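You operate a simulated robot arm through the tools that you are given. There is no shell and no other tool.

You are at the controls of a simulated robot arm. One attempt, no reset.

TASK
Piston 1 sits in casing 3: park it, then dry, oil and seat piston 3 and work it three times.
Fine: park it in the middle pocket of the stand; dry on the felt pad, oil from the valve oil pad.

It is judged by the outcome, as a careful person would: the job done as asked, and still so three seconds after it is handed in. It fails if anything else is knocked over, pushed out of place, dropped, spilled or broken.

THE ROBOT
A 6-joint arm with a two-finger gripper, fixed in place. Base frame: the origin is on the floor under the middle of its stand, x ahead of it, y to its left, z up. Readings come in mm, degrees, newtons and seconds.
It reaches about 1298 mm from its shoulder. Its first joint turns from -149.0 to 149.0 degrees. Payload 1.57 kg.
The tool frame sits at the grasp point between the pads (the TCP): z along the fingers, y along the line on which they close. The tips reach 21 mm beyond it. The gripper opens to 70 mm; its body begins 50 mm behind the TCP.
Orientation is that of the tool frame in the base frame, as a unit quaternion [x, y, z, w]. With the fingers straight down and closing along the base's y, the tool's x points along the base's -x, its y along +y and its z along -z.

THE INTERFACE
- The arm moves only by the tool arm_command. Its argument "steps" is a list of rows, each a list of 3 entries, a list of its own where there are three numbers: the opening in per cent of the stroke, from 0 (shut) to 100 (fully open), then the shift along the base's x, y, z in mm, then the turn, a rotation vector about the base's x, y, z in degrees. In form: [[gripper, [tx, ty, tz], [rx, ry, rz]], ...]. A call has 1 to 20 rows; each row shifts and turns the commanded pose from where the row before left it. Each row takes 0.2 s and may step no farther than 50 mm and 8.6 degrees from the row before; otherwise, or with a gripper value out of range, the whole call is refused. A pose out of reach is approached as far as the arm can. The call stops where the force on the tool passes 40 N (or 10 N more than at its start, if that is more) or the arm is blocked; 0.2 s more then pass. Each finger travels about 64.8 mm/s and halts on what it meets, pressing with about 29 N; the grip force reading is that of the motor and also rises with nothing between the fingers. The clock runs only during rows and for 0.2 s after the last one: add rows that do not move to give the fingers time. It gives the time, the measured TCP pose, the force on the tool (base axes), the opening and the grip force at its end, in the units of the frame above (readings bear some noise), with the torque about the TCP (base axes, N m) and any sound that the robot's microphone picked up.
- Cameras (640 x 400 px; columns grow to the right, rows downward): "scene" is fixed at [215, -495.7, 1583]; the picture's right is [0.99, -0.16, 0.00], its down [-0.04, -0.28, -0.96] and it looks along [0.15, 0.95, -0.28] (base axes); focal length 353 px, centre (320, 200). "wrist" rides on the gripper at [79, 4, -81] in the tool frame; the picture's right is [-0.05, 1.00, 0.00], its down [-0.67, -0.04, -0.74] and it looks along [-0.74, -0.04, 0.67] (tool axes); focal length 256 px, centre (320, 200). There is no depth. A picture from a camera that has moved, and an enlarged one, comes with that camera's place and axes in the base frame and with its lens. The place of the scene camera against the robot may be out by one fixed shift of up to 12 mm in any direction.
- camera(camera): a new picture of that camera. No time passes.
- lift_body(by): slides the trunk up (or, below 0, down) by that many mm; the arm rides with it, the base frame stays. It gives what a move gives, with no picture.
- inspect(camera, box): a new picture of the part [left, top, right, bottom] of that camera's present view, enlarged. No time passes.
- sign_off(): hands the job in; it is judged then, once.

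Places have to be worked out from the pictures, the camera data and where the tool is seen. Open the gripper and draw the arm clear of the work before you hand the job in, unless the task says otherwise.

The tools are called after "Emit:" by a JSON object that holds its "api" and its "payload". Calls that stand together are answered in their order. arm_command: Moves the arm, as the interface text tells. Its arguments: {"type":"object","properties":{"steps":{"type":"array","items":{"type":"array"}}},"required":["steps"]} The other tools are called the same way: lift_body (by) moves the trunk up or down; camera (camera) takes a picture; inspect (camera, box) takes an enlarged picture of a part of a camera's view; sign_off () hands the job in.

At the start:

```text
clock: 0.0
ee_pos: [134.4, 667.9, 1285.9]
tool_rot: [0.0, 1.0, 0.0, 0.0]
force: [0.9, -1.1, -0.1]
ft_torque: [0.02, -0.01, -0.01]
finger_gap: 70.3
grip_force: 0.1
trunk travel left (down, up): [-968.0, 2.0]
```

scene: 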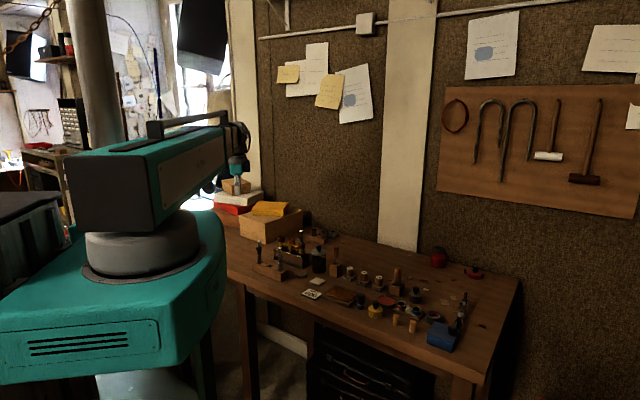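
wrist: 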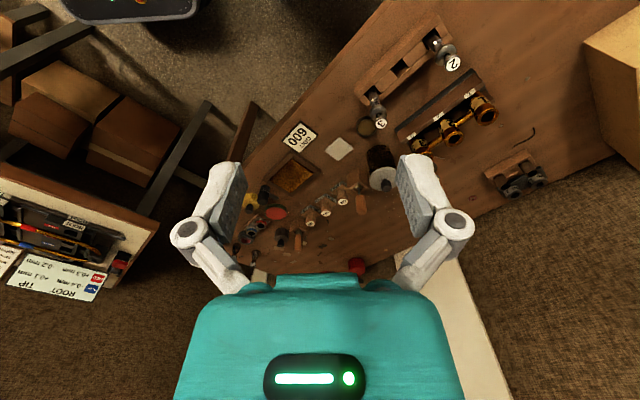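

The start pictures show a bench with a piston stand, casings, pads and clutter. I'll enlarge the relevant parts before moving anything.

Emit:
{"api": "inspect", "payload": {"camera": "scene", "box": [220, 200, 380, 320]}}

Emit:
{"api": "inspect", "payload": {"camera": "wrist", "box": [340, 10, 560, 210]}}

Emit:
{"api": "inspect", "payload": {"camera": "wrist", "box": [230, 100, 410, 280]}}

Emit:
{"api": "inspect", "payload": {"camera": "scene", "box": [340, 240, 520, 380]}}

```text
3.33 times, centred on (300, 260) of scene
camera zoom: at [215.0, -495.7, 1583.0], right [0.99, -0.16, 0.0], down [-0.04, -0.28, -0.96], along [0.15, 0.95, -0.28], focal length 1176 px, centre (387, 0)
```

zoom: 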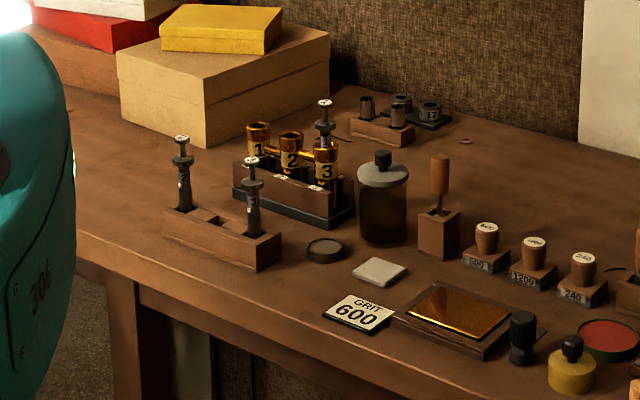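

```text
2.00 times, centred on (450, 110) of wrist
camera zoom: at [52.3, 672.0, 1366.4], right [0.05, 1.0, 0.0], down [0.67, -0.04, 0.74], along [0.74, -0.04, -0.67], focal length 512 px, centre (60, 380)
```

zoom: 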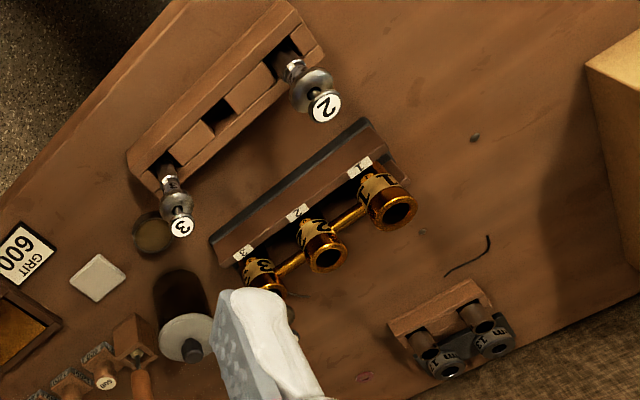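

```text
2.22 times, centred on (320, 190) of wrist
camera zoom: at [52.3, 672.0, 1366.4], right [0.05, 1.0, 0.0], down [0.67, -0.04, 0.74], along [0.74, -0.04, -0.67], focal length 569 px, centre (320, 222)
```

zoom: 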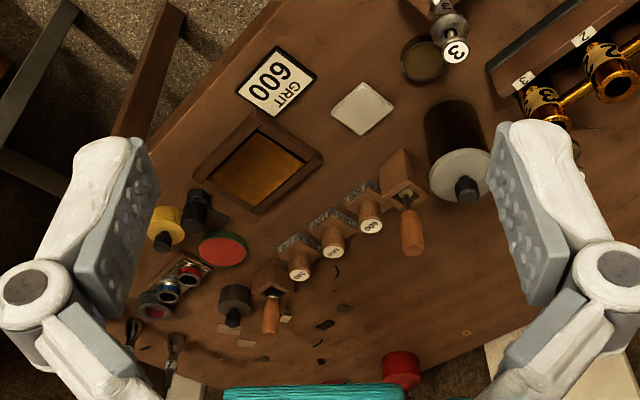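

```text
2.86 times, centred on (430, 310) of scene
camera zoom: at [215.0, -495.7, 1583.0], right [0.99, -0.16, 0.0], down [-0.04, -0.28, -0.96], along [0.15, 0.95, -0.28], focal length 1008 px, centre (6, -114)
```

zoom: 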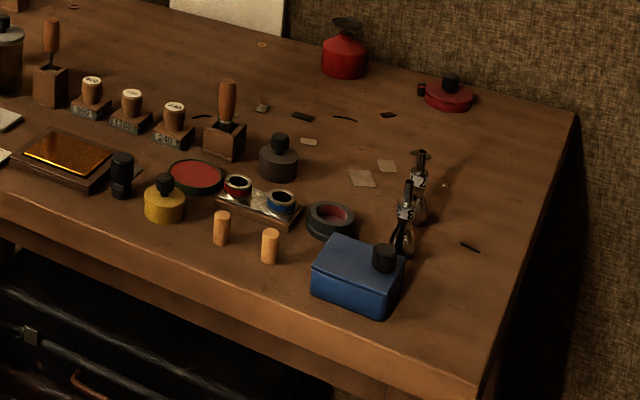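

I can zoom well beyond the base picture, so I'll look closely at the pads, the stand and the casings from both cameras to identify the felt and the valve oil pad.

Emit:
{"api": "inspect", "payload": {"camera": "scene", "box": [290, 250, 350, 290]}}

Emit:
{"api": "inspect", "payload": {"camera": "scene", "box": [255, 225, 315, 265]}}

Emit:
{"api": "inspect", "payload": {"camera": "scene", "box": [275, 220, 315, 250]}}

Emit:
{"api": "inspect", "payload": {"camera": "scene", "box": [250, 230, 300, 270]}}

Emit:
{"api": "inspect", "payload": {"camera": "scene", "box": [350, 270, 450, 340]}}

```text
10.00 times, centred on (320, 270) of scene
camera zoom: at [215.0, -495.7, 1583.0], right [0.99, -0.16, 0.0], down [-0.04, -0.28, -0.96], along [0.15, 0.95, -0.28], focal length 3529 px, centre (320, -500)
```

zoom: 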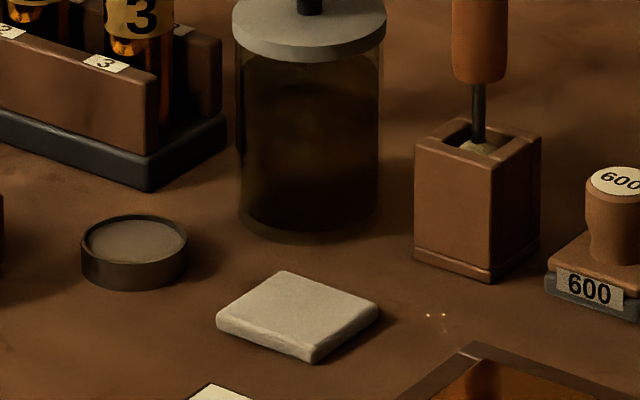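

```text
10.00 times, centred on (285, 245) of scene
camera zoom: at [215.0, -495.7, 1583.0], right [0.99, -0.16, 0.0], down [-0.04, -0.28, -0.96], along [0.15, 0.95, -0.28], focal length 3529 px, centre (670, -250)
```

zoom: 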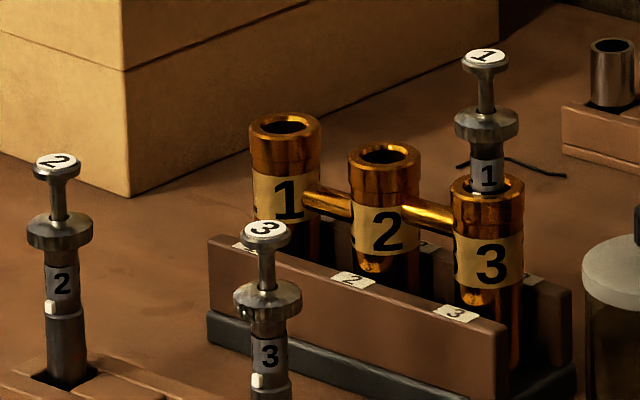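

```text
13.33 times, centred on (295, 235) of scene
camera zoom: at [215.0, -495.7, 1583.0], right [0.99, -0.16, 0.0], down [-0.04, -0.28, -0.96], along [0.15, 0.95, -0.28], focal length 4706 px, centre (653, -267)
```

zoom: 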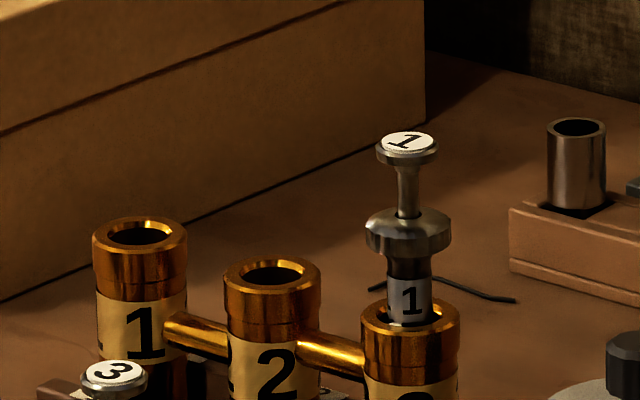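

```text
10.00 times, centred on (275, 250) of scene
camera zoom: at [215.0, -495.7, 1583.0], right [0.99, -0.16, 0.0], down [-0.04, -0.28, -0.96], along [0.15, 0.95, -0.28], focal length 3529 px, centre (770, -300)
```

zoom: 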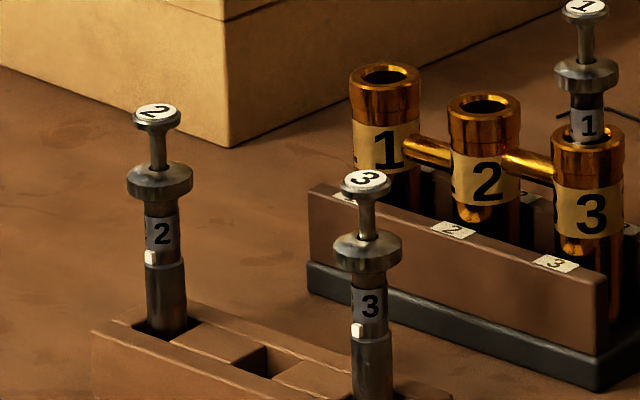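

```text
5.71 times, centred on (400, 305) of scene
camera zoom: at [215.0, -495.7, 1583.0], right [0.99, -0.16, 0.0], down [-0.04, -0.28, -0.96], along [0.15, 0.95, -0.28], focal length 2017 px, centre (-137, -400)
```

zoom: 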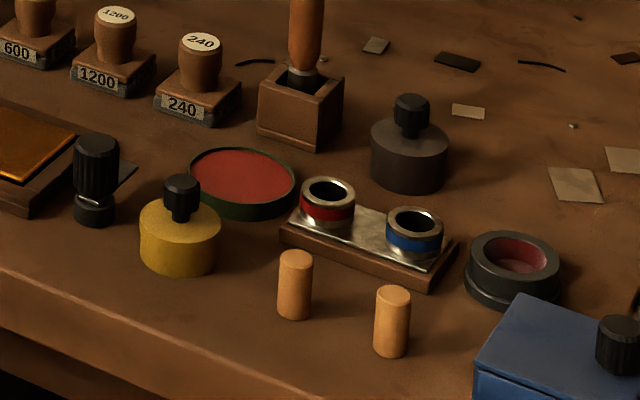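

The light square looks like felt; the oil pad could be the round tin beside the stand or the amber tray. I'll zoom in further on each, and on casing rim 3 and the guide nubs.

Emit:
{"api": "inspect", "payload": {"camera": "scene", "box": [294, 256, 312, 268]}}

Emit:
{"api": "inspect", "payload": {"camera": "scene", "box": [310, 266, 360, 300]}}

Emit:
{"api": "inspect", "payload": {"camera": "wrist", "box": [345, 105, 385, 135]}}

Emit:
{"api": "inspect", "payload": {"camera": "wrist", "box": [265, 115, 355, 205]}}

Emit:
{"api": "inspect", "payload": {"camera": "scene", "box": [295, 225, 310, 250]}}

Emit:
{"api": "inspect", "payload": {"camera": "scene", "box": [274, 236, 294, 266]}}

```text
16.00 times, centred on (303, 262) of scene
camera zoom: at [215.0, -495.7, 1583.0], right [0.99, -0.16, 0.0], down [-0.04, -0.28, -0.96], along [0.15, 0.95, -0.28], focal length 5647 px, centre (592, -792)
```

zoom: 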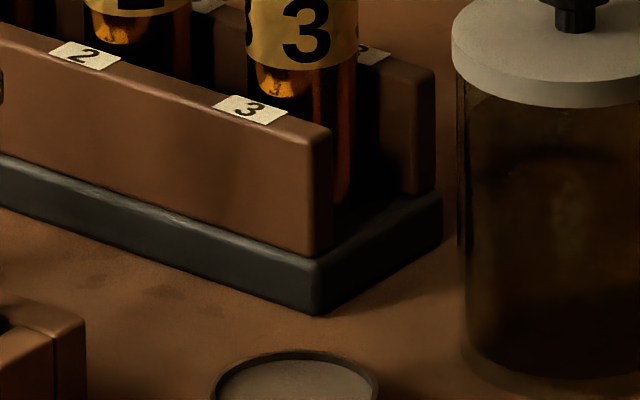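

```text
11.76 times, centred on (335, 283) of scene
camera zoom: at [215.0, -495.7, 1583.0], right [0.99, -0.16, 0.0], down [-0.04, -0.28, -0.96], along [0.15, 0.95, -0.28], focal length 4152 px, centre (144, -776)
```

zoom: 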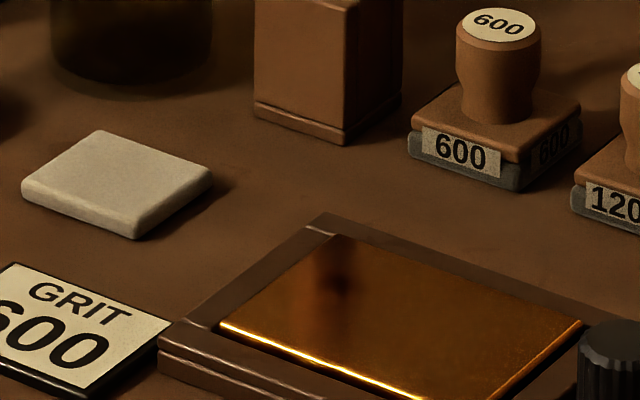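

```text
13.33 times, centred on (365, 120) of wrist
camera zoom: at [52.3, 672.0, 1366.4], right [0.05, 1.0, 0.0], down [0.67, -0.04, 0.74], along [0.74, -0.04, -0.67], focal length 3413 px, centre (-280, 1267)
```

zoom: 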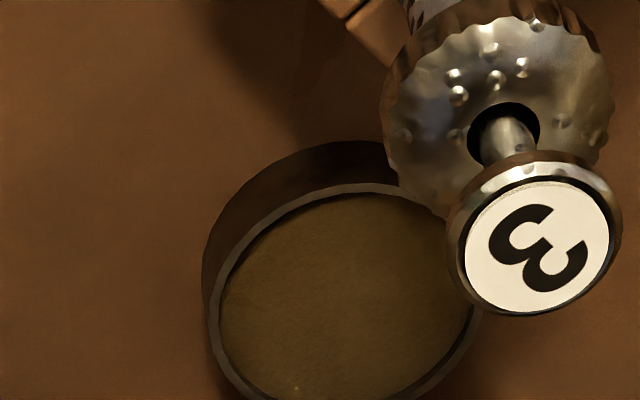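

```text
4.44 times, centred on (310, 160) of wrist
camera zoom: at [52.3, 672.0, 1366.4], right [0.05, 1.0, 0.0], down [0.67, -0.04, 0.74], along [0.74, -0.04, -0.67], focal length 1138 px, centre (364, 378)
```

zoom: 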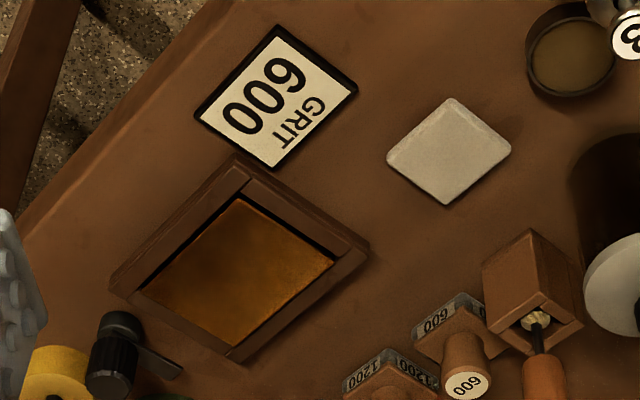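

```text
16.00 times, centred on (302, 238) of scene
camera zoom: at [215.0, -495.7, 1583.0], right [0.99, -0.16, 0.0], down [-0.04, -0.28, -0.96], along [0.15, 0.95, -0.28], focal length 5647 px, centre (600, -400)
```

zoom: 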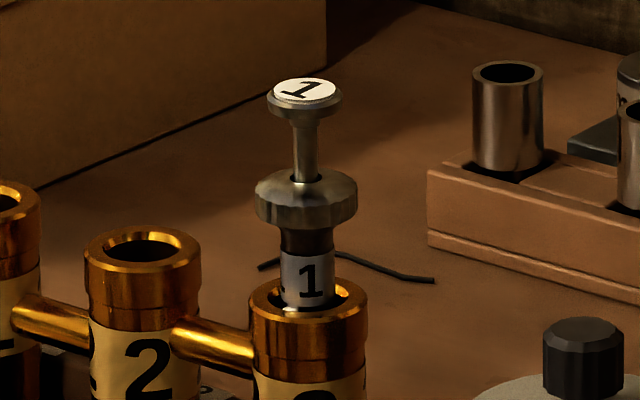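

```text
13.33 times, centred on (284, 251) of scene
camera zoom: at [215.0, -495.7, 1583.0], right [0.99, -0.16, 0.0], down [-0.04, -0.28, -0.96], along [0.15, 0.95, -0.28], focal length 4706 px, centre (800, -480)
```

zoom: 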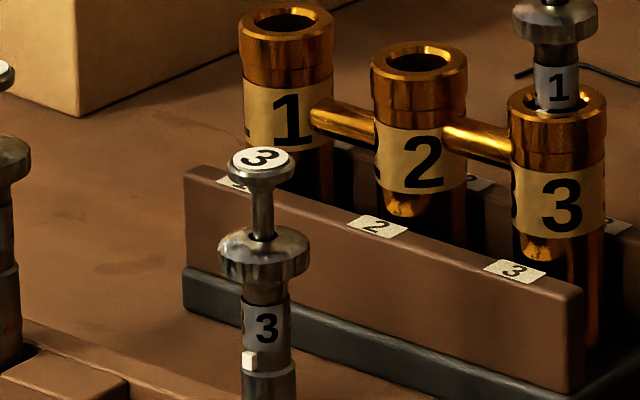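

The light square has a woven/felt look. The round tin holds a soft dull pad, which is likely the oil pad, and the amber tray with its GRIT card looks like a sanding plate. I'll move the wrist camera nearer, staying well above everything, to check the casings and stand.

Emit:
{"api": "arm_command", "payload": {"steps": [[100, [5, 32, -23], [0, 0, 0]], [100, [5, 32, -23], [0, 0, 0]], [100, [5, 32, -23], [0, 0, 0]], [100, [5, 32, -23], [0, 0, 0]], [100, [5, 32, -23], [0, 0, 0]], [100, [5, 32, -23], [0, 0, 0]], [100, [5, 32, -23], [0, 0, 0]], [100, [0, 0, 0], [0, 0, 0]]]}}

Emit:
{"api": "camera", "payload": {"camera": "wrist"}}

Emit:
{"api": "camera", "payload": {"camera": "scene"}}

```text
clock: 1.8
ee_pos: [168.8, 892.0, 1286.2]
tool_rot: [0.0, 1.0, 0.0, 0.0]
force: [0.3, 0.0, -0.5]
ft_torque: [0.0, -0.06, 0.0]
finger_gap: 70.2
grip_force: 0.0
out of reach, approached as far as the arm can: row 1, 2, 3, 4, 5, 6, 7
trunk travel left (down, up): [-968.0, 2.0]
```

```text
taken
camera wrist: at [86.0, 896.0, 1366.7], right [0.05, 1.0, 0.0], down [0.67, -0.04, 0.74], along [0.74, -0.04, -0.67], focal length 256 px, centre (320, 200)
```

wrist: 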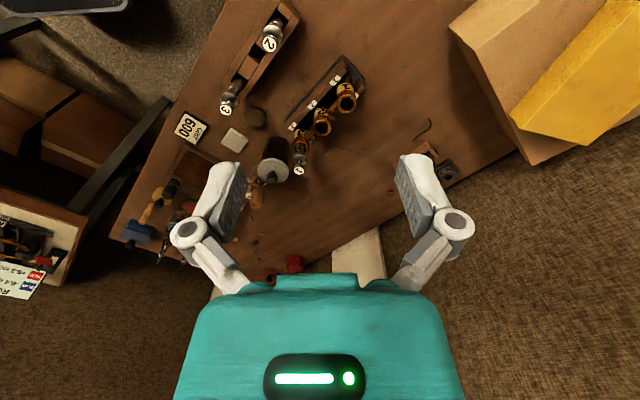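

```text
taken
```

scene: 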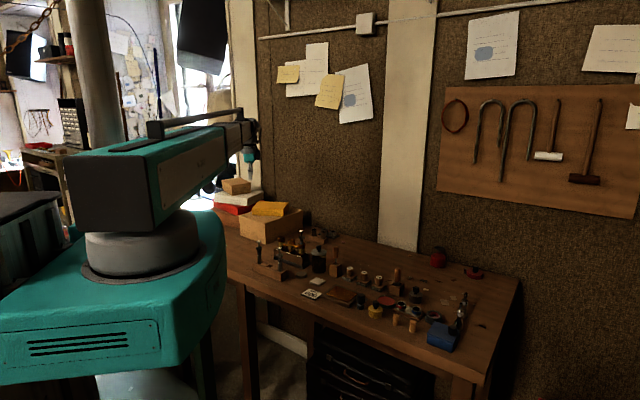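

The readings show z did not fall: the arm can't go lower at this trunk height, so I need to lower the trunk. The gripper is clear above everything, so I'll lower it by 60 mm first and check how the pose follows.

Emit:
{"api": "lift_body", "payload": {"by": -60}}

Emit:
{"api": "camera", "payload": {"camera": "scene"}}

```text
clock: 2.8
ee_pos: [167.4, 891.8, 1225.4]
tool_rot: [0.0, 1.0, 0.0, 0.0]
force: [0.0, -1.0, 0.7]
ft_torque: [0.01, 0.01, -0.01]
finger_gap: 70.1
grip_force: 0.0
trunk travel left (down, up): [-908.0, 62.0]
```

```text
taken
```

scene: 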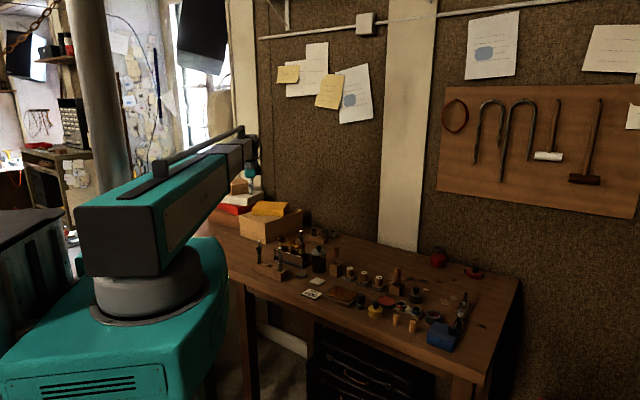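

The tool rides with the trunk as expected. I'll raise the tool relative to the trunk to check its upward range, so I can then lower the trunk more with the gripper staying clear.

Emit:
{"api": "arm_command", "payload": {"steps": [[100, [0, 0, 40], [0, 0, 0]], [100, [0, 0, 40], [0, 0, 0]], [100, [0, 0, 40], [0, 0, 0]], [100, [0, 0, 0], [0, 0, 0]]]}}

```text
clock: 3.8
ee_pos: [166.8, 892.0, 1226.6]
tool_rot: [-0.001, 1.0, 0.0, 0.0]
force: [-0.1, 0.3, -0.3]
ft_torque: [0.0, -0.01, 0.01]
finger_gap: 69.8
grip_force: 0.0
out of reach, approached as far as the arm can: row 1, 2, 3
trunk travel left (down, up): [-908.0, 62.0]
```

Height is set only by the trunk with the tool pointing down (the arm moves in plan), so I'll use lift_body for z. The tool at (167, 892) has nothing taller than about 1061 nearby, so I'll lower 100 mm to bring the tips to about 1105.

Emit:
{"api": "lift_body", "payload": {"by": -100}}

Emit:
{"api": "camera", "payload": {"camera": "wrist"}}

Emit:
{"api": "camera", "payload": {"camera": "scene"}}

```text
clock: 5.1
ee_pos: [166.6, 892.5, 1125.5]
tool_rot: [-0.001, 1.0, 0.0, 0.0]
force: [0.4, 0.2, 0.3]
ft_torque: [0.0, 0.01, 0.0]
finger_gap: 69.9
grip_force: 0.2
trunk travel left (down, up): [-808.0, 162.0]
```

```text
taken
camera wrist: at [86.0, 896.2, 1206.5], right [0.05, 1.0, 0.0], down [0.67, -0.04, 0.74], along [0.74, -0.04, -0.67], focal length 256 px, centre (320, 200)
```

wrist: 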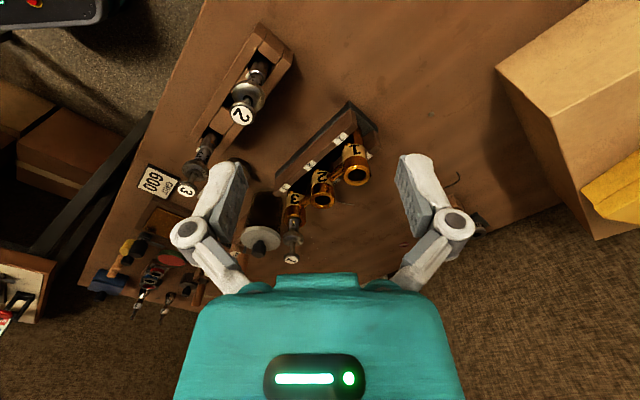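

```text
taken
```

scene: 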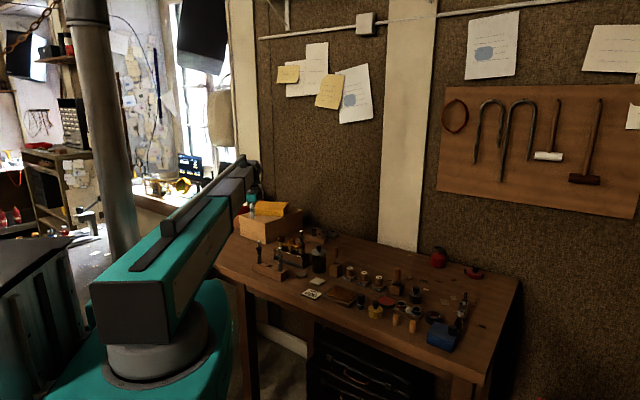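

Now a closer look at the casing rims, piston 1 and the stand pockets from this vantage point.

Emit:
{"api": "inspect", "payload": {"camera": "wrist", "box": [275, 175, 335, 220]}}

Emit:
{"api": "inspect", "payload": {"camera": "wrist", "box": [300, 120, 380, 220]}}

Emit:
{"api": "inspect", "payload": {"camera": "wrist", "box": [180, 20, 300, 210]}}

Emit:
{"api": "inspect", "payload": {"camera": "wrist", "box": [265, 215, 325, 270]}}

```text
8.89 times, centred on (305, 198) of wrist
camera zoom: at [86.0, 896.2, 1206.5], right [0.05, 1.0, 0.0], down [0.67, -0.04, 0.74], along [0.74, -0.04, -0.67], focal length 2276 px, centre (453, 222)
```

zoom: 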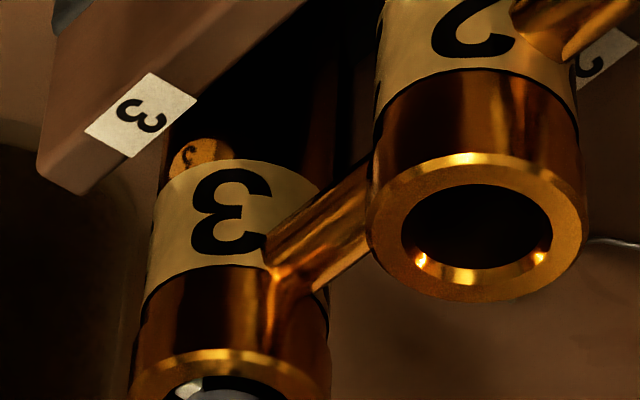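

```text
4.00 times, centred on (340, 170) of wrist
camera zoom: at [86.0, 896.2, 1206.5], right [0.05, 1.0, 0.0], down [0.67, -0.04, 0.74], along [0.74, -0.04, -0.67], focal length 1024 px, centre (240, 320)
```

zoom: 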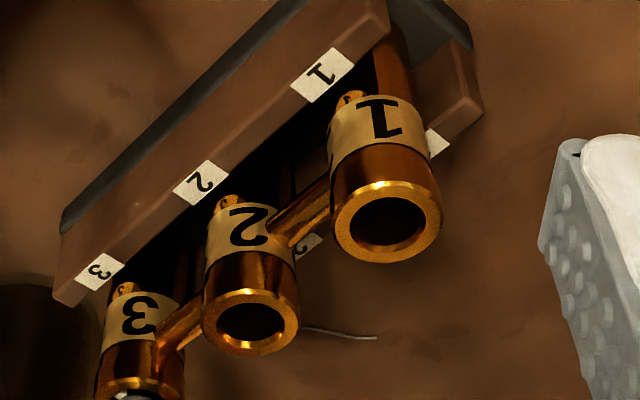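

```text
2.11 times, centred on (240, 115) of wrist
camera zoom: at [86.0, 896.2, 1206.5], right [0.05, 1.0, 0.0], down [0.67, -0.04, 0.74], along [0.74, -0.04, -0.67], focal length 539 px, centre (488, 379)
```

zoom: 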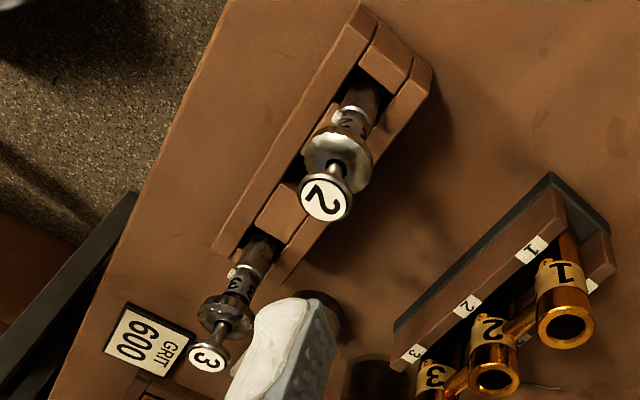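

```text
7.27 times, centred on (295, 242) of wrist
camera zoom: at [86.0, 896.2, 1206.5], right [0.05, 1.0, 0.0], down [0.67, -0.04, 0.74], along [0.74, -0.04, -0.67], focal length 1862 px, centre (502, -109)
```

zoom: 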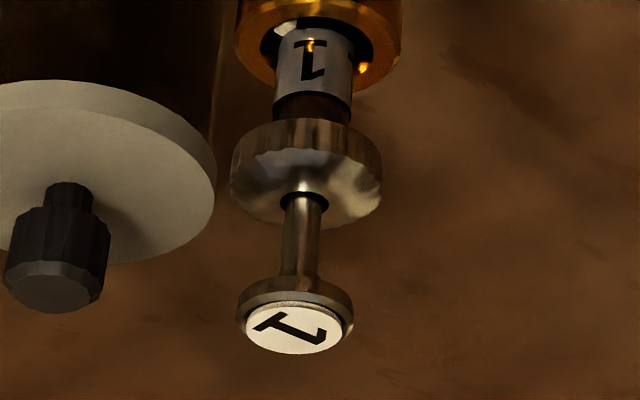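

Piston 1 (button about (354, 847, 1060)) stands in casing 3 with its guide nub facing the table front, as on pistons 2 and 3. The rows run along (1,-1), so I'll yaw -45° to close front-to-back and move above piston 1 at this safe height.

Emit:
{"api": "arm_command", "payload": {"steps": [[100, [31.2, -7.75, 0], [0, 0, -7.5]], [100, [31.2, -7.75, 0], [0, 0, -7.5]], [100, [31.2, -7.75, 0], [0, 0, -7.5]], [100, [31.2, -7.75, 0], [0, 0, -7.5]], [100, [31.2, -7.75, 0], [0, 0, -7.5]], [100, [31.2, -7.75, 0], [0, 0, -7.5]], [100, [0, 0, 0], [0, 0, 0]], [100, [0, 0, 0], [0, 0, 0]]]}}

Emit:
{"api": "camera", "payload": {"camera": "wrist"}}

Emit:
{"api": "inspect", "payload": {"camera": "scene", "box": [220, 180, 380, 300]}}

```text
clock: 6.9
ee_pos: [354.7, 843.5, 1126.4]
tool_rot: [0.383, 0.924, -0.001, 0.0]
force: [0.0, 0.0, 0.4]
ft_torque: [0.01, 0.01, -0.01]
finger_gap: 69.8
grip_force: 0.1
trunk travel left (down, up): [-808.0, 162.0]
```

```text
taken
camera wrist: at [300.6, 902.4, 1206.4], right [0.74, 0.67, 0.0], down [0.45, -0.5, 0.75], along [0.5, -0.55, -0.67], focal length 256 px, centre (320, 200)
```

wrist: 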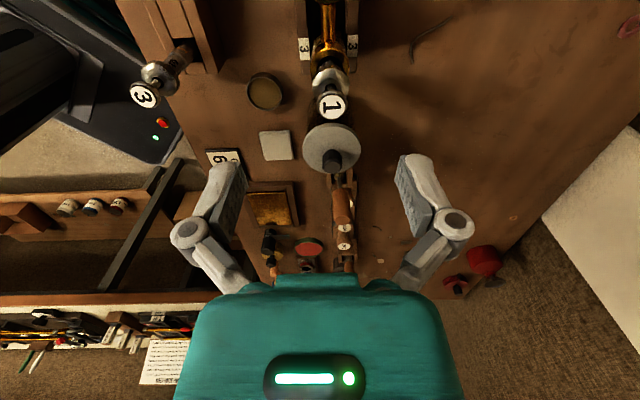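

```text
3.33 times, centred on (300, 240) of scene
camera zoom: at [215.0, -495.7, 1583.0], right [0.99, -0.16, 0.0], down [-0.04, -0.28, -0.96], along [0.15, 0.95, -0.28], focal length 1176 px, centre (387, 67)
```

zoom: 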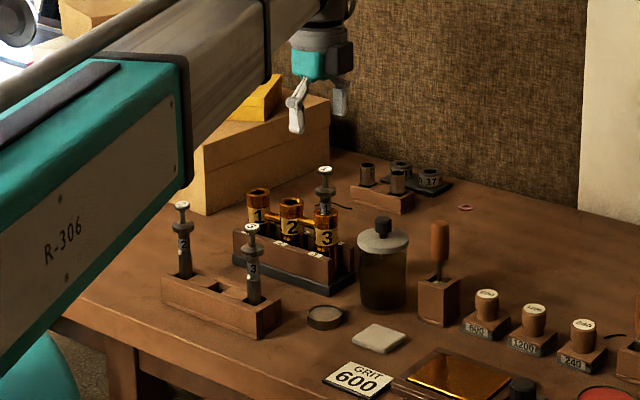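

The view is now square to the rows. I'll zoom in to measure piston 1's button, cap and casing rim 3 precisely.

Emit:
{"api": "inspect", "payload": {"camera": "wrist", "box": [290, 0, 370, 125]}}

Emit:
{"api": "inspect", "payload": {"camera": "wrist", "box": [305, 50, 355, 125]}}

Emit:
{"api": "inspect", "payload": {"camera": "wrist", "box": [240, 65, 300, 165]}}

Emit:
{"api": "inspect", "payload": {"camera": "wrist", "box": [110, 0, 230, 110]}}

```text
3.20 times, centred on (330, 62) of wrist
camera zoom: at [300.6, 902.4, 1206.4], right [0.74, 0.67, 0.0], down [0.45, -0.5, 0.75], along [0.5, -0.55, -0.67], focal length 819 px, centre (288, 640)
```

zoom: 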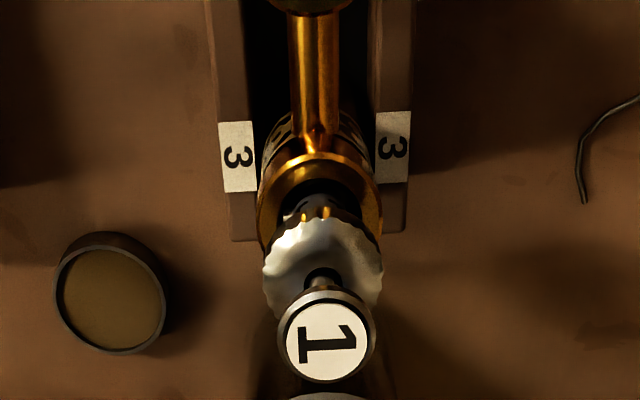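

```text
5.33 times, centred on (330, 88) of wrist
camera zoom: at [300.6, 902.4, 1206.4], right [0.74, 0.67, 0.0], down [0.45, -0.5, 0.75], along [0.5, -0.55, -0.67], focal length 1365 px, centre (267, 800)
```

zoom: 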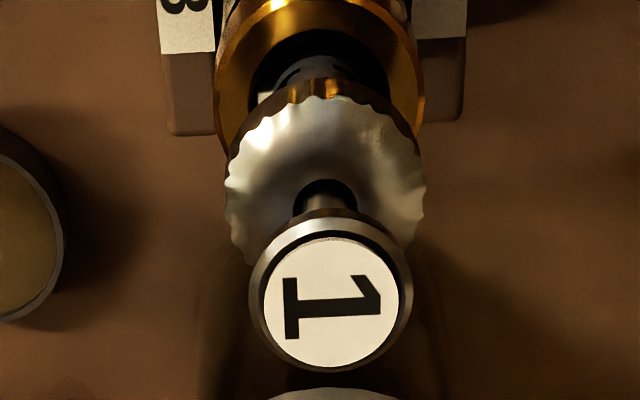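

```text
4.00 times, centred on (270, 115) of wrist
camera zoom: at [300.6, 902.4, 1206.4], right [0.74, 0.67, 0.0], down [0.45, -0.5, 0.75], along [0.5, -0.55, -0.67], focal length 1024 px, centre (520, 540)
```

zoom: 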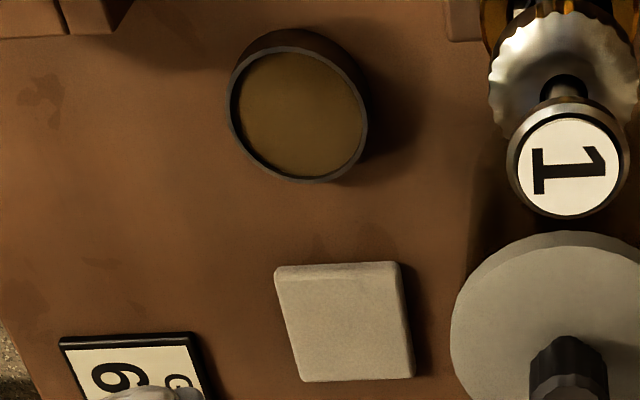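

```text
3.64 times, centred on (170, 55) of wrist
camera zoom: at [300.6, 902.4, 1206.4], right [0.74, 0.67, 0.0], down [0.45, -0.5, 0.75], along [0.5, -0.55, -0.67], focal length 931 px, centre (866, 727)
```

zoom: 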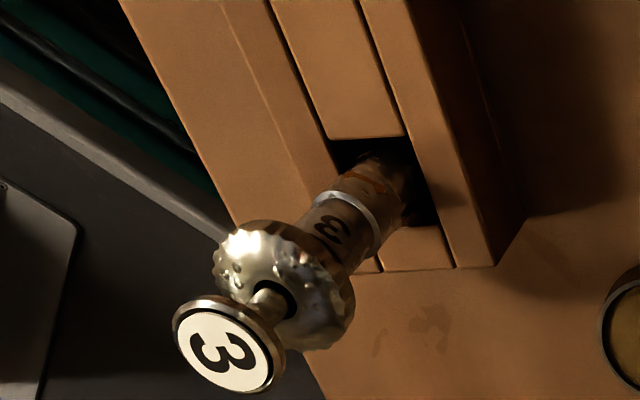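

From two wrist views I triangulate piston 1's button at about (360.4, 847.6, 1055), the rim near z 995, and the cap about 25 mm across centred near z 1023. I'll shift onto its axis and then lower so the open fingers straddle the button.

Emit:
{"api": "arm_command", "payload": {"steps": [[100, [5.6, 4.1, 0], [0, 0, 0]], [100, [0, 0, 0], [0, 0, 0]]]}}

Emit:
{"api": "lift_body", "payload": {"by": -50}}

Emit:
{"api": "camera", "payload": {"camera": "wrist"}}

Emit:
{"api": "inspect", "payload": {"camera": "scene", "box": [275, 195, 335, 245]}}

```text
clock: 7.5
ee_pos: [359.1, 847.7, 1125.5]
tool_rot: [0.383, 0.924, 0.0, 0.0]
force: [-0.4, 0.4, 0.0]
ft_torque: [-0.01, 0.01, 0.03]
finger_gap: 70.0
grip_force: 0.1
trunk travel left (down, up): [-808.0, 162.0]
```

```text
clock: 8.4
ee_pos: [360.8, 847.7, 1076.2]
tool_rot: [0.383, 0.924, 0.0, 0.0]
force: [0.6, -1.0, 0.0]
ft_torque: [-0.01, 0.01, 0.0]
finger_gap: 70.2
grip_force: 0.2
trunk travel left (down, up): [-758.0, 212.0]
```

```text
taken
camera wrist: at [304.9, 906.5, 1156.5], right [0.74, 0.67, 0.0], down [0.45, -0.5, 0.74], along [0.5, -0.55, -0.67], focal length 256 px, centre (320, 200)
```

wrist: 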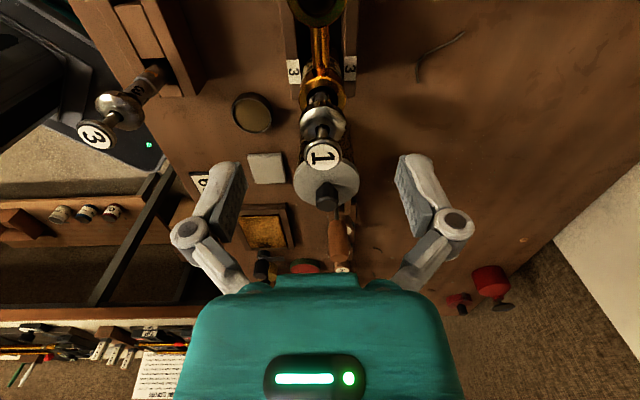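

```text
8.00 times, centred on (305, 220) of scene
camera zoom: at [215.0, -495.7, 1583.0], right [0.99, -0.16, 0.0], down [-0.04, -0.28, -0.96], along [0.15, 0.95, -0.28], focal length 2823 px, centre (440, 40)
```

zoom: 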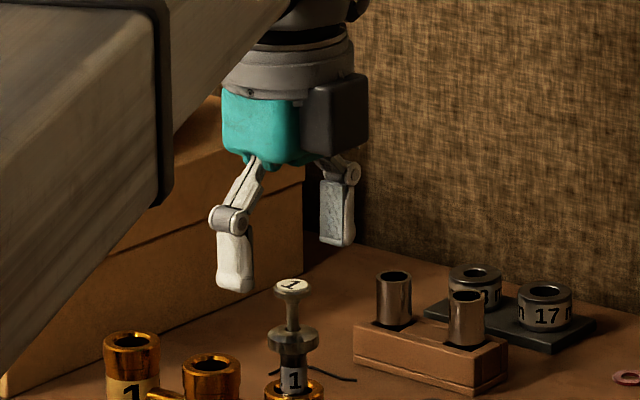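

The fingers straddle the button's sides with room to spare. I'll zoom in to check the centring before going down to the cap.

Emit:
{"api": "inspect", "payload": {"camera": "wrist", "box": [280, 60, 370, 185]}}

Emit:
{"api": "inspect", "payload": {"camera": "scene", "box": [285, 205, 320, 245]}}

```text
3.20 times, centred on (325, 122) of wrist
camera zoom: at [304.9, 906.5, 1156.5], right [0.74, 0.67, 0.0], down [0.45, -0.5, 0.74], along [0.5, -0.55, -0.67], focal length 819 px, centre (304, 448)
```

zoom: 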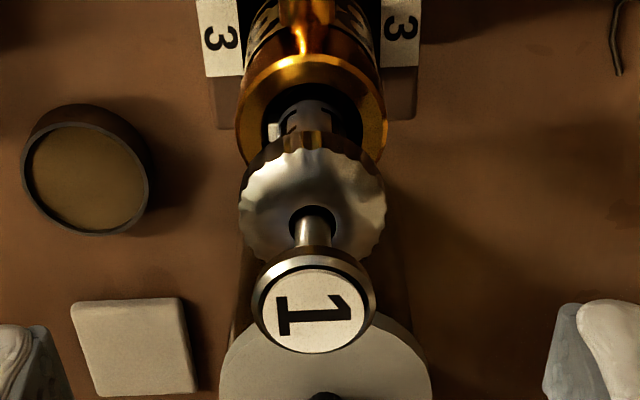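

```text
10.00 times, centred on (302, 225) of scene
camera zoom: at [215.0, -495.7, 1583.0], right [0.99, -0.16, 0.0], down [-0.04, -0.28, -0.96], along [0.15, 0.95, -0.28], focal length 3529 px, centre (495, -50)
```

zoom: 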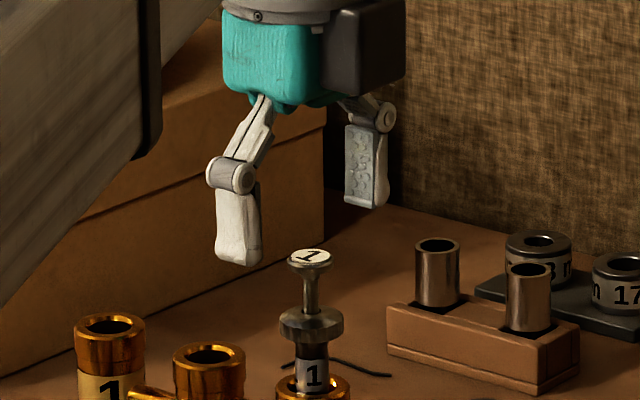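

The button sits within about 2 mm of the tool axis and the rim is near z 995. I'll trim the centring, lower 48 mm so the pads flank the cap with the tips about 11 mm above the rim, and check before closing.

Emit:
{"api": "arm_command", "payload": {"steps": [[100, [2.2, -0.4, 0], [0, 0, 0]], [100, [0, 0, 0], [0, 0, 0]]]}}

Emit:
{"api": "lift_body", "payload": {"by": -48}}

Emit:
{"api": "camera", "payload": {"camera": "wrist"}}

Emit:
{"api": "inspect", "payload": {"camera": "scene", "box": [280, 205, 325, 250]}}

```text
clock: 9.1
ee_pos: [363.0, 847.8, 1075.3]
tool_rot: [0.383, 0.924, 0.0, 0.001]
force: [-0.2, -0.2, 1.0]
ft_torque: [0.0, 0.03, -0.03]
finger_gap: 69.8
grip_force: 0.1
trunk travel left (down, up): [-758.0, 212.0]
```

```text
clock: 9.9
ee_pos: [362.8, 846.5, 1028.7]
tool_rot: [0.383, 0.924, 0.0, 0.0]
force: [-0.2, -0.3, -0.3]
ft_torque: [0.0, -0.01, 0.01]
finger_gap: 70.0
grip_force: 0.1
trunk travel left (down, up): [-710.0, 260.0]
```

```text
taken
camera wrist: at [306.8, 905.7, 1108.5], right [0.74, 0.67, 0.0], down [0.45, -0.5, 0.74], along [0.5, -0.55, -0.67], focal length 256 px, centre (320, 200)
```

wrist: 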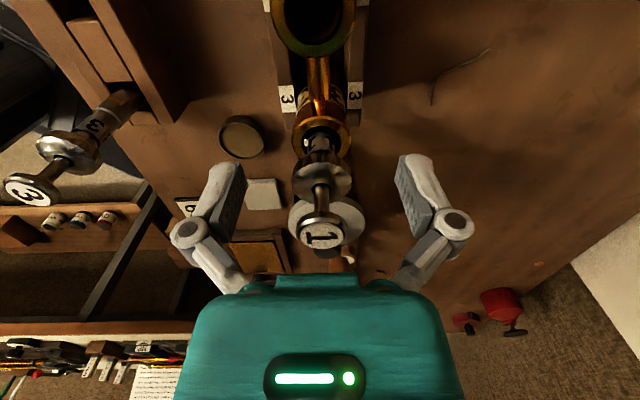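

```text
8.89 times, centred on (302, 228) of scene
camera zoom: at [215.0, -495.7, 1583.0], right [0.99, -0.16, 0.0], down [-0.04, -0.28, -0.96], along [0.15, 0.95, -0.28], focal length 3137 px, centre (476, -44)
```

zoom: 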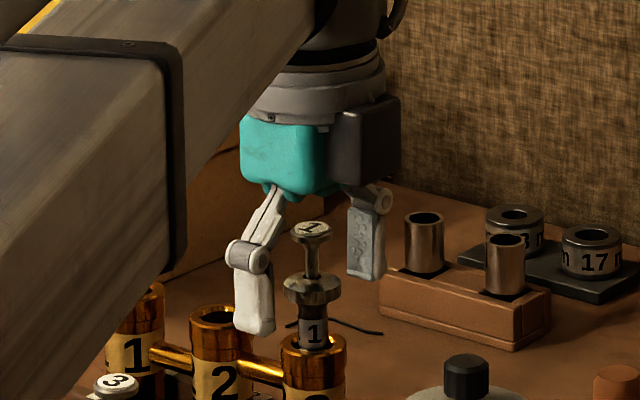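

The cap is centred between the open fingers at the tool point, and the tips are clear of the rim. I'll close the gripper on it in place.

Emit:
{"api": "arm_command", "payload": {"steps": [[60, [0, 0, 0], [0, 0, 0]], [45, [0, 0, 0], [0, 0, 0]], [30, [0, 0, 0], [0, 0, 0]], [30, [0, 0, 0], [0, 0, 0]], [30, [0, 0, 0], [0, 0, 0]]]}}

Emit:
{"api": "inspect", "payload": {"camera": "wrist", "box": [220, 100, 420, 260]}}

```text
clock: 11.2
ee_pos: [361.5, 847.3, 1027.6]
tool_rot: [0.384, 0.923, 0.0, 0.0]
force: [0.2, -0.6, -0.2]
ft_torque: [-0.01, -0.02, -0.01]
finger_gap: 23.6
grip_force: 29.1
trunk travel left (down, up): [-710.0, 260.0]
```

```text
2.50 times, centred on (320, 180) of wrist
camera zoom: at [306.9, 905.8, 1108.4], right [0.74, 0.67, 0.0], down [0.45, -0.5, 0.74], along [0.5, -0.55, -0.67], focal length 640 px, centre (320, 250)
```

zoom: 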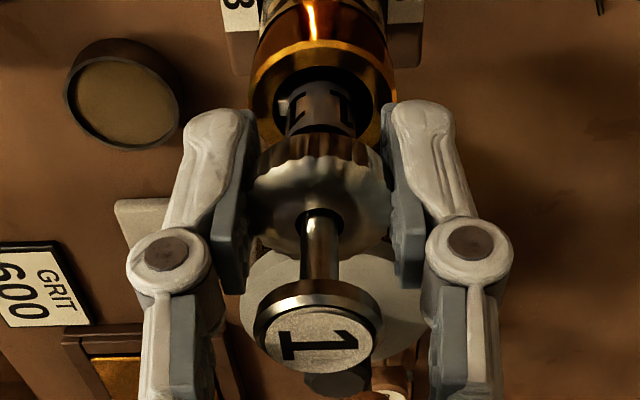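

Piston 1's cap is gripped (gap 23.6 mm, 29 N). I'll lift 15 mm first and check for drag or a spring.

Emit:
{"api": "lift_body", "payload": {"by": 15}}

Emit:
{"api": "inspect", "payload": {"camera": "wrist", "box": [220, 60, 420, 260]}}

Emit:
{"api": "inspect", "payload": {"camera": "scene", "box": [280, 205, 325, 250]}}

```text
clock: 11.8
ee_pos: [361.5, 847.1, 1043.0]
tool_rot: [0.382, 0.924, 0.0, 0.0]
force: [0.0, -0.5, -1.2]
ft_torque: [0.02, -0.01, -0.01]
finger_gap: 23.3
grip_force: 28.6
trunk travel left (down, up): [-725.0, 245.0]
```

```text
2.00 times, centred on (320, 160) of wrist
camera zoom: at [307.0, 906.0, 1123.3], right [0.74, 0.67, 0.0], down [0.45, -0.5, 0.75], along [0.5, -0.55, -0.67], focal length 512 px, centre (320, 280)
```

zoom: 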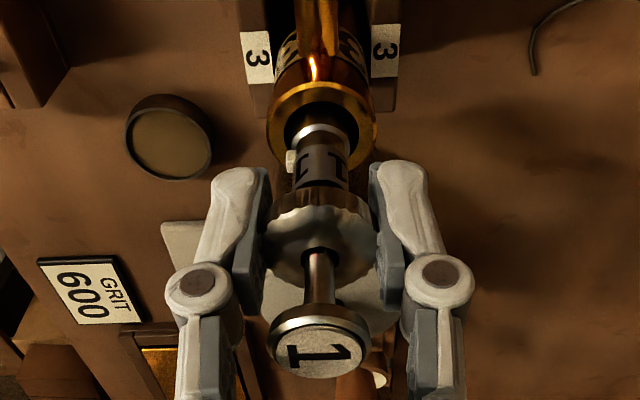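

```text
8.89 times, centred on (302, 228) of scene
camera zoom: at [215.0, -495.7, 1583.0], right [0.99, -0.16, 0.0], down [-0.04, -0.28, -0.96], along [0.15, 0.95, -0.28], focal length 3137 px, centre (476, -44)
```

zoom: 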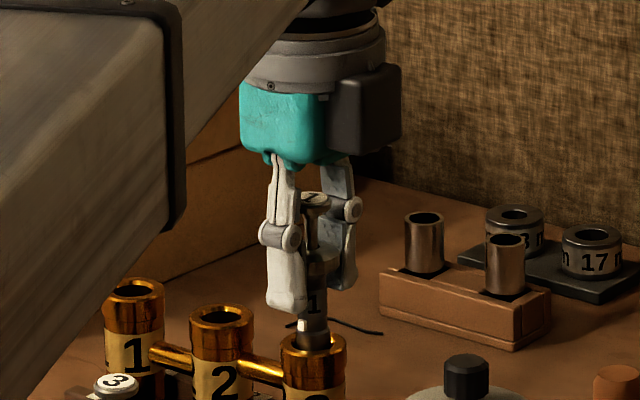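

It lifts freely with about 1 N of weight and no drag. I'll raise it 115 mm so the bottom clears everything nearby.

Emit:
{"api": "lift_body", "payload": {"by": 115}}

Emit:
{"api": "camera", "payload": {"camera": "wrist"}}

Emit:
{"api": "inspect", "payload": {"camera": "scene", "box": [250, 165, 340, 265]}}

```text
clock: 13.2
ee_pos: [362.3, 846.8, 1158.3]
tool_rot: [0.383, 0.924, 0.0, 0.0]
force: [-0.4, 0.1, -0.1]
ft_torque: [-0.01, 0.01, -0.01]
finger_gap: 23.4
grip_force: 29.1
trunk travel left (down, up): [-840.0, 130.0]
```

```text
taken
camera wrist: at [307.0, 906.0, 1238.2], right [0.74, 0.67, 0.0], down [0.45, -0.5, 0.75], along [0.5, -0.55, -0.67], focal length 256 px, centre (320, 200)
```

wrist: 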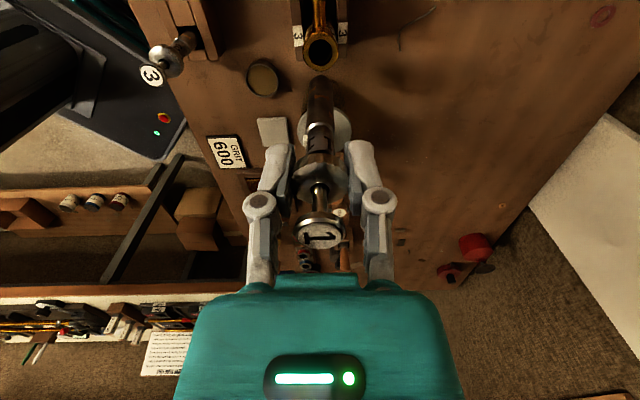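

```text
4.00 times, centred on (295, 215) of scene
camera zoom: at [215.0, -495.7, 1583.0], right [0.99, -0.16, 0.0], down [-0.04, -0.28, -0.96], along [0.15, 0.95, -0.28], focal length 1412 px, centre (420, 140)
```

zoom: 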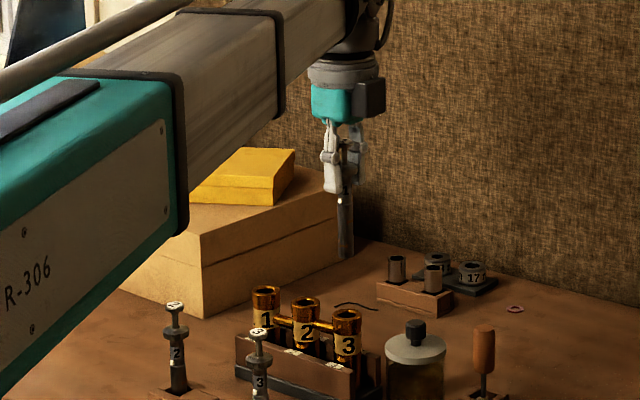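

Piston 1 is clear. Now I'll look into casing 3's open bore, at the held piston's lower end, and at the middle pocket.

Emit:
{"api": "inspect", "payload": {"camera": "wrist", "box": [285, 10, 355, 90]}}

Emit:
{"api": "inspect", "payload": {"camera": "wrist", "box": [280, 70, 360, 180]}}

Emit:
{"api": "inspect", "payload": {"camera": "scene", "box": [322, 190, 352, 235]}}

Emit:
{"api": "inspect", "payload": {"camera": "scene", "box": [255, 245, 295, 275]}}

```text
5.00 times, centred on (320, 50) of wrist
camera zoom: at [307.0, 906.0, 1238.2], right [0.74, 0.67, 0.0], down [0.45, -0.5, 0.75], along [0.5, -0.55, -0.67], focal length 1280 px, centre (320, 950)
```

zoom: 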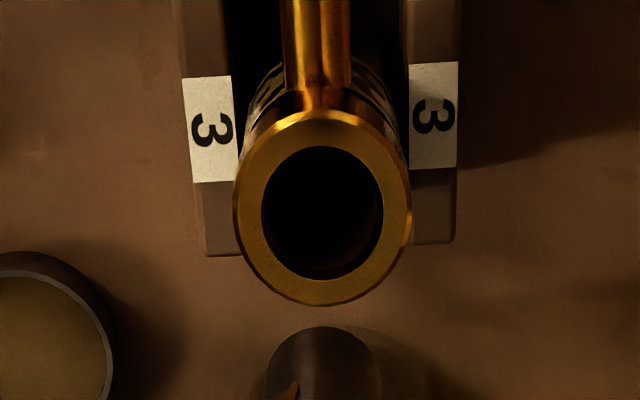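

```text
3.64 times, centred on (320, 125) of wrist
camera zoom: at [307.0, 906.0, 1238.2], right [0.74, 0.67, 0.0], down [0.45, -0.5, 0.75], along [0.5, -0.55, -0.67], focal length 931 px, centre (320, 473)
```

zoom: 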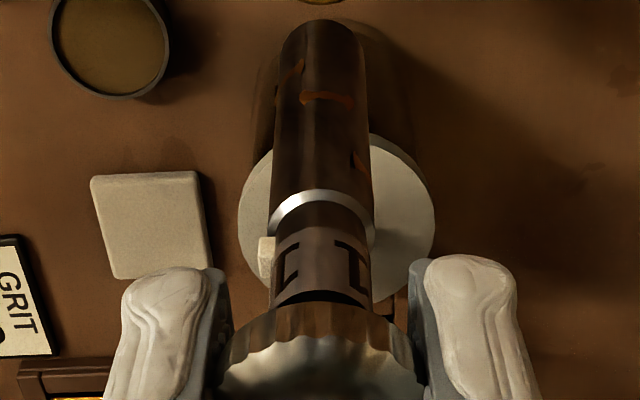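

```text
8.89 times, centred on (337, 212) of scene
camera zoom: at [215.0, -495.7, 1583.0], right [0.99, -0.16, 0.0], down [-0.04, -0.28, -0.96], along [0.15, 0.95, -0.28], focal length 3137 px, centre (169, 89)
```

zoom: 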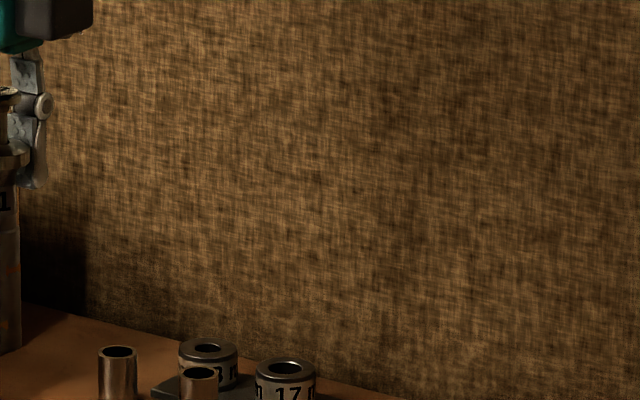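

```text
13.33 times, centred on (275, 260) of scene
camera zoom: at [215.0, -495.7, 1583.0], right [0.99, -0.16, 0.0], down [-0.04, -0.28, -0.96], along [0.15, 0.95, -0.28], focal length 4706 px, centre (920, -600)
```

zoom: 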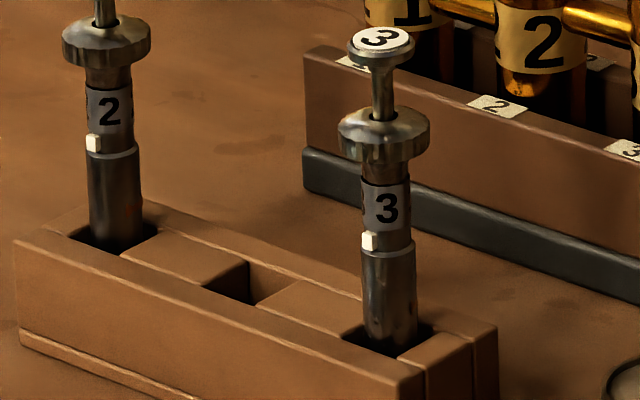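

Casing 3's bore is a clean round hole of about 20 mm with axis near (360, 848). From the views, piston 3 is at about (264.4, 751.4) and piston 2 at (185.5, 831.5), so the middle pocket is near (225, 791.4). I'll carry piston 1 over it at this height.

Emit:
{"api": "arm_command", "payload": {"steps": [[20, [-33.8, -14.0, 0], [0, 0, 0]], [20, [-33.8, -14.0, 0], [0, 0, 0]], [20, [-33.8, -14.0, 0], [0, 0, 0]], [20, [-33.8, -14.1, 0], [0, 0, 0]], [20, [0, 0, 0], [0, 0, 0]], [20, [0, 0, 0], [0, 0, 0]]]}}

Emit:
{"api": "camera", "payload": {"camera": "wrist"}}

Emit:
{"api": "inspect", "payload": {"camera": "wrist", "box": [260, 0, 380, 110]}}

Emit:
{"api": "inspect", "payload": {"camera": "scene", "box": [245, 190, 305, 275]}}

```text
clock: 14.6
ee_pos: [226.7, 791.8, 1157.8]
tool_rot: [0.383, 0.924, -0.001, 0.001]
force: [-0.2, -0.4, -0.9]
ft_torque: [0.02, 0.01, -0.02]
finger_gap: 23.8
grip_force: 29.2
out of reach, approached as far as the arm can: row 1, 4
trunk travel left (down, up): [-840.0, 130.0]
```

```text
taken
camera wrist: at [171.7, 850.9, 1238.4], right [0.74, 0.67, 0.0], down [0.45, -0.5, 0.74], along [0.5, -0.55, -0.67], focal length 256 px, centre (320, 200)
```

wrist: 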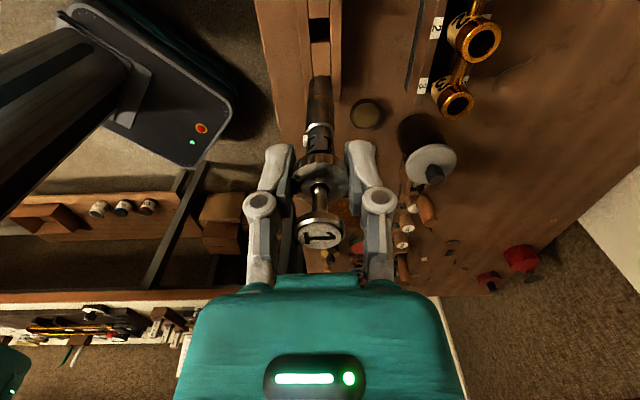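

```text
3.64 times, centred on (320, 55) of wrist
camera zoom: at [171.7, 850.9, 1238.4], right [0.74, 0.67, 0.0], down [0.45, -0.5, 0.74], along [0.5, -0.55, -0.67], focal length 931 px, centre (320, 727)
```

zoom: 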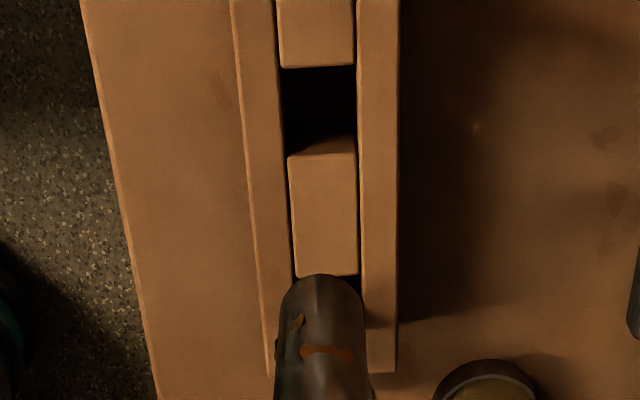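

```text
4.71 times, centred on (275, 232) of scene
camera zoom: at [215.0, -495.7, 1583.0], right [0.99, -0.16, 0.0], down [-0.04, -0.28, -0.96], along [0.15, 0.95, -0.28], focal length 1661 px, centre (532, 47)
```

zoom: 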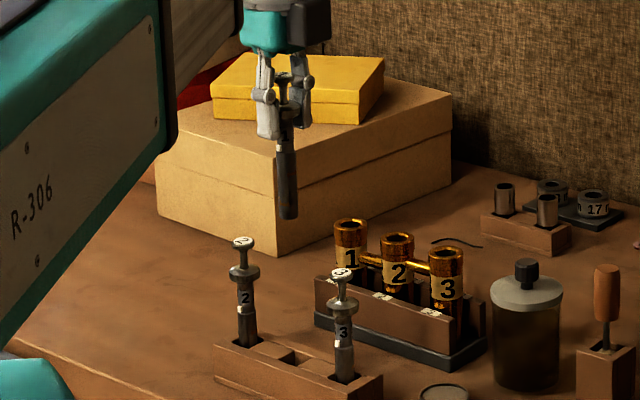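

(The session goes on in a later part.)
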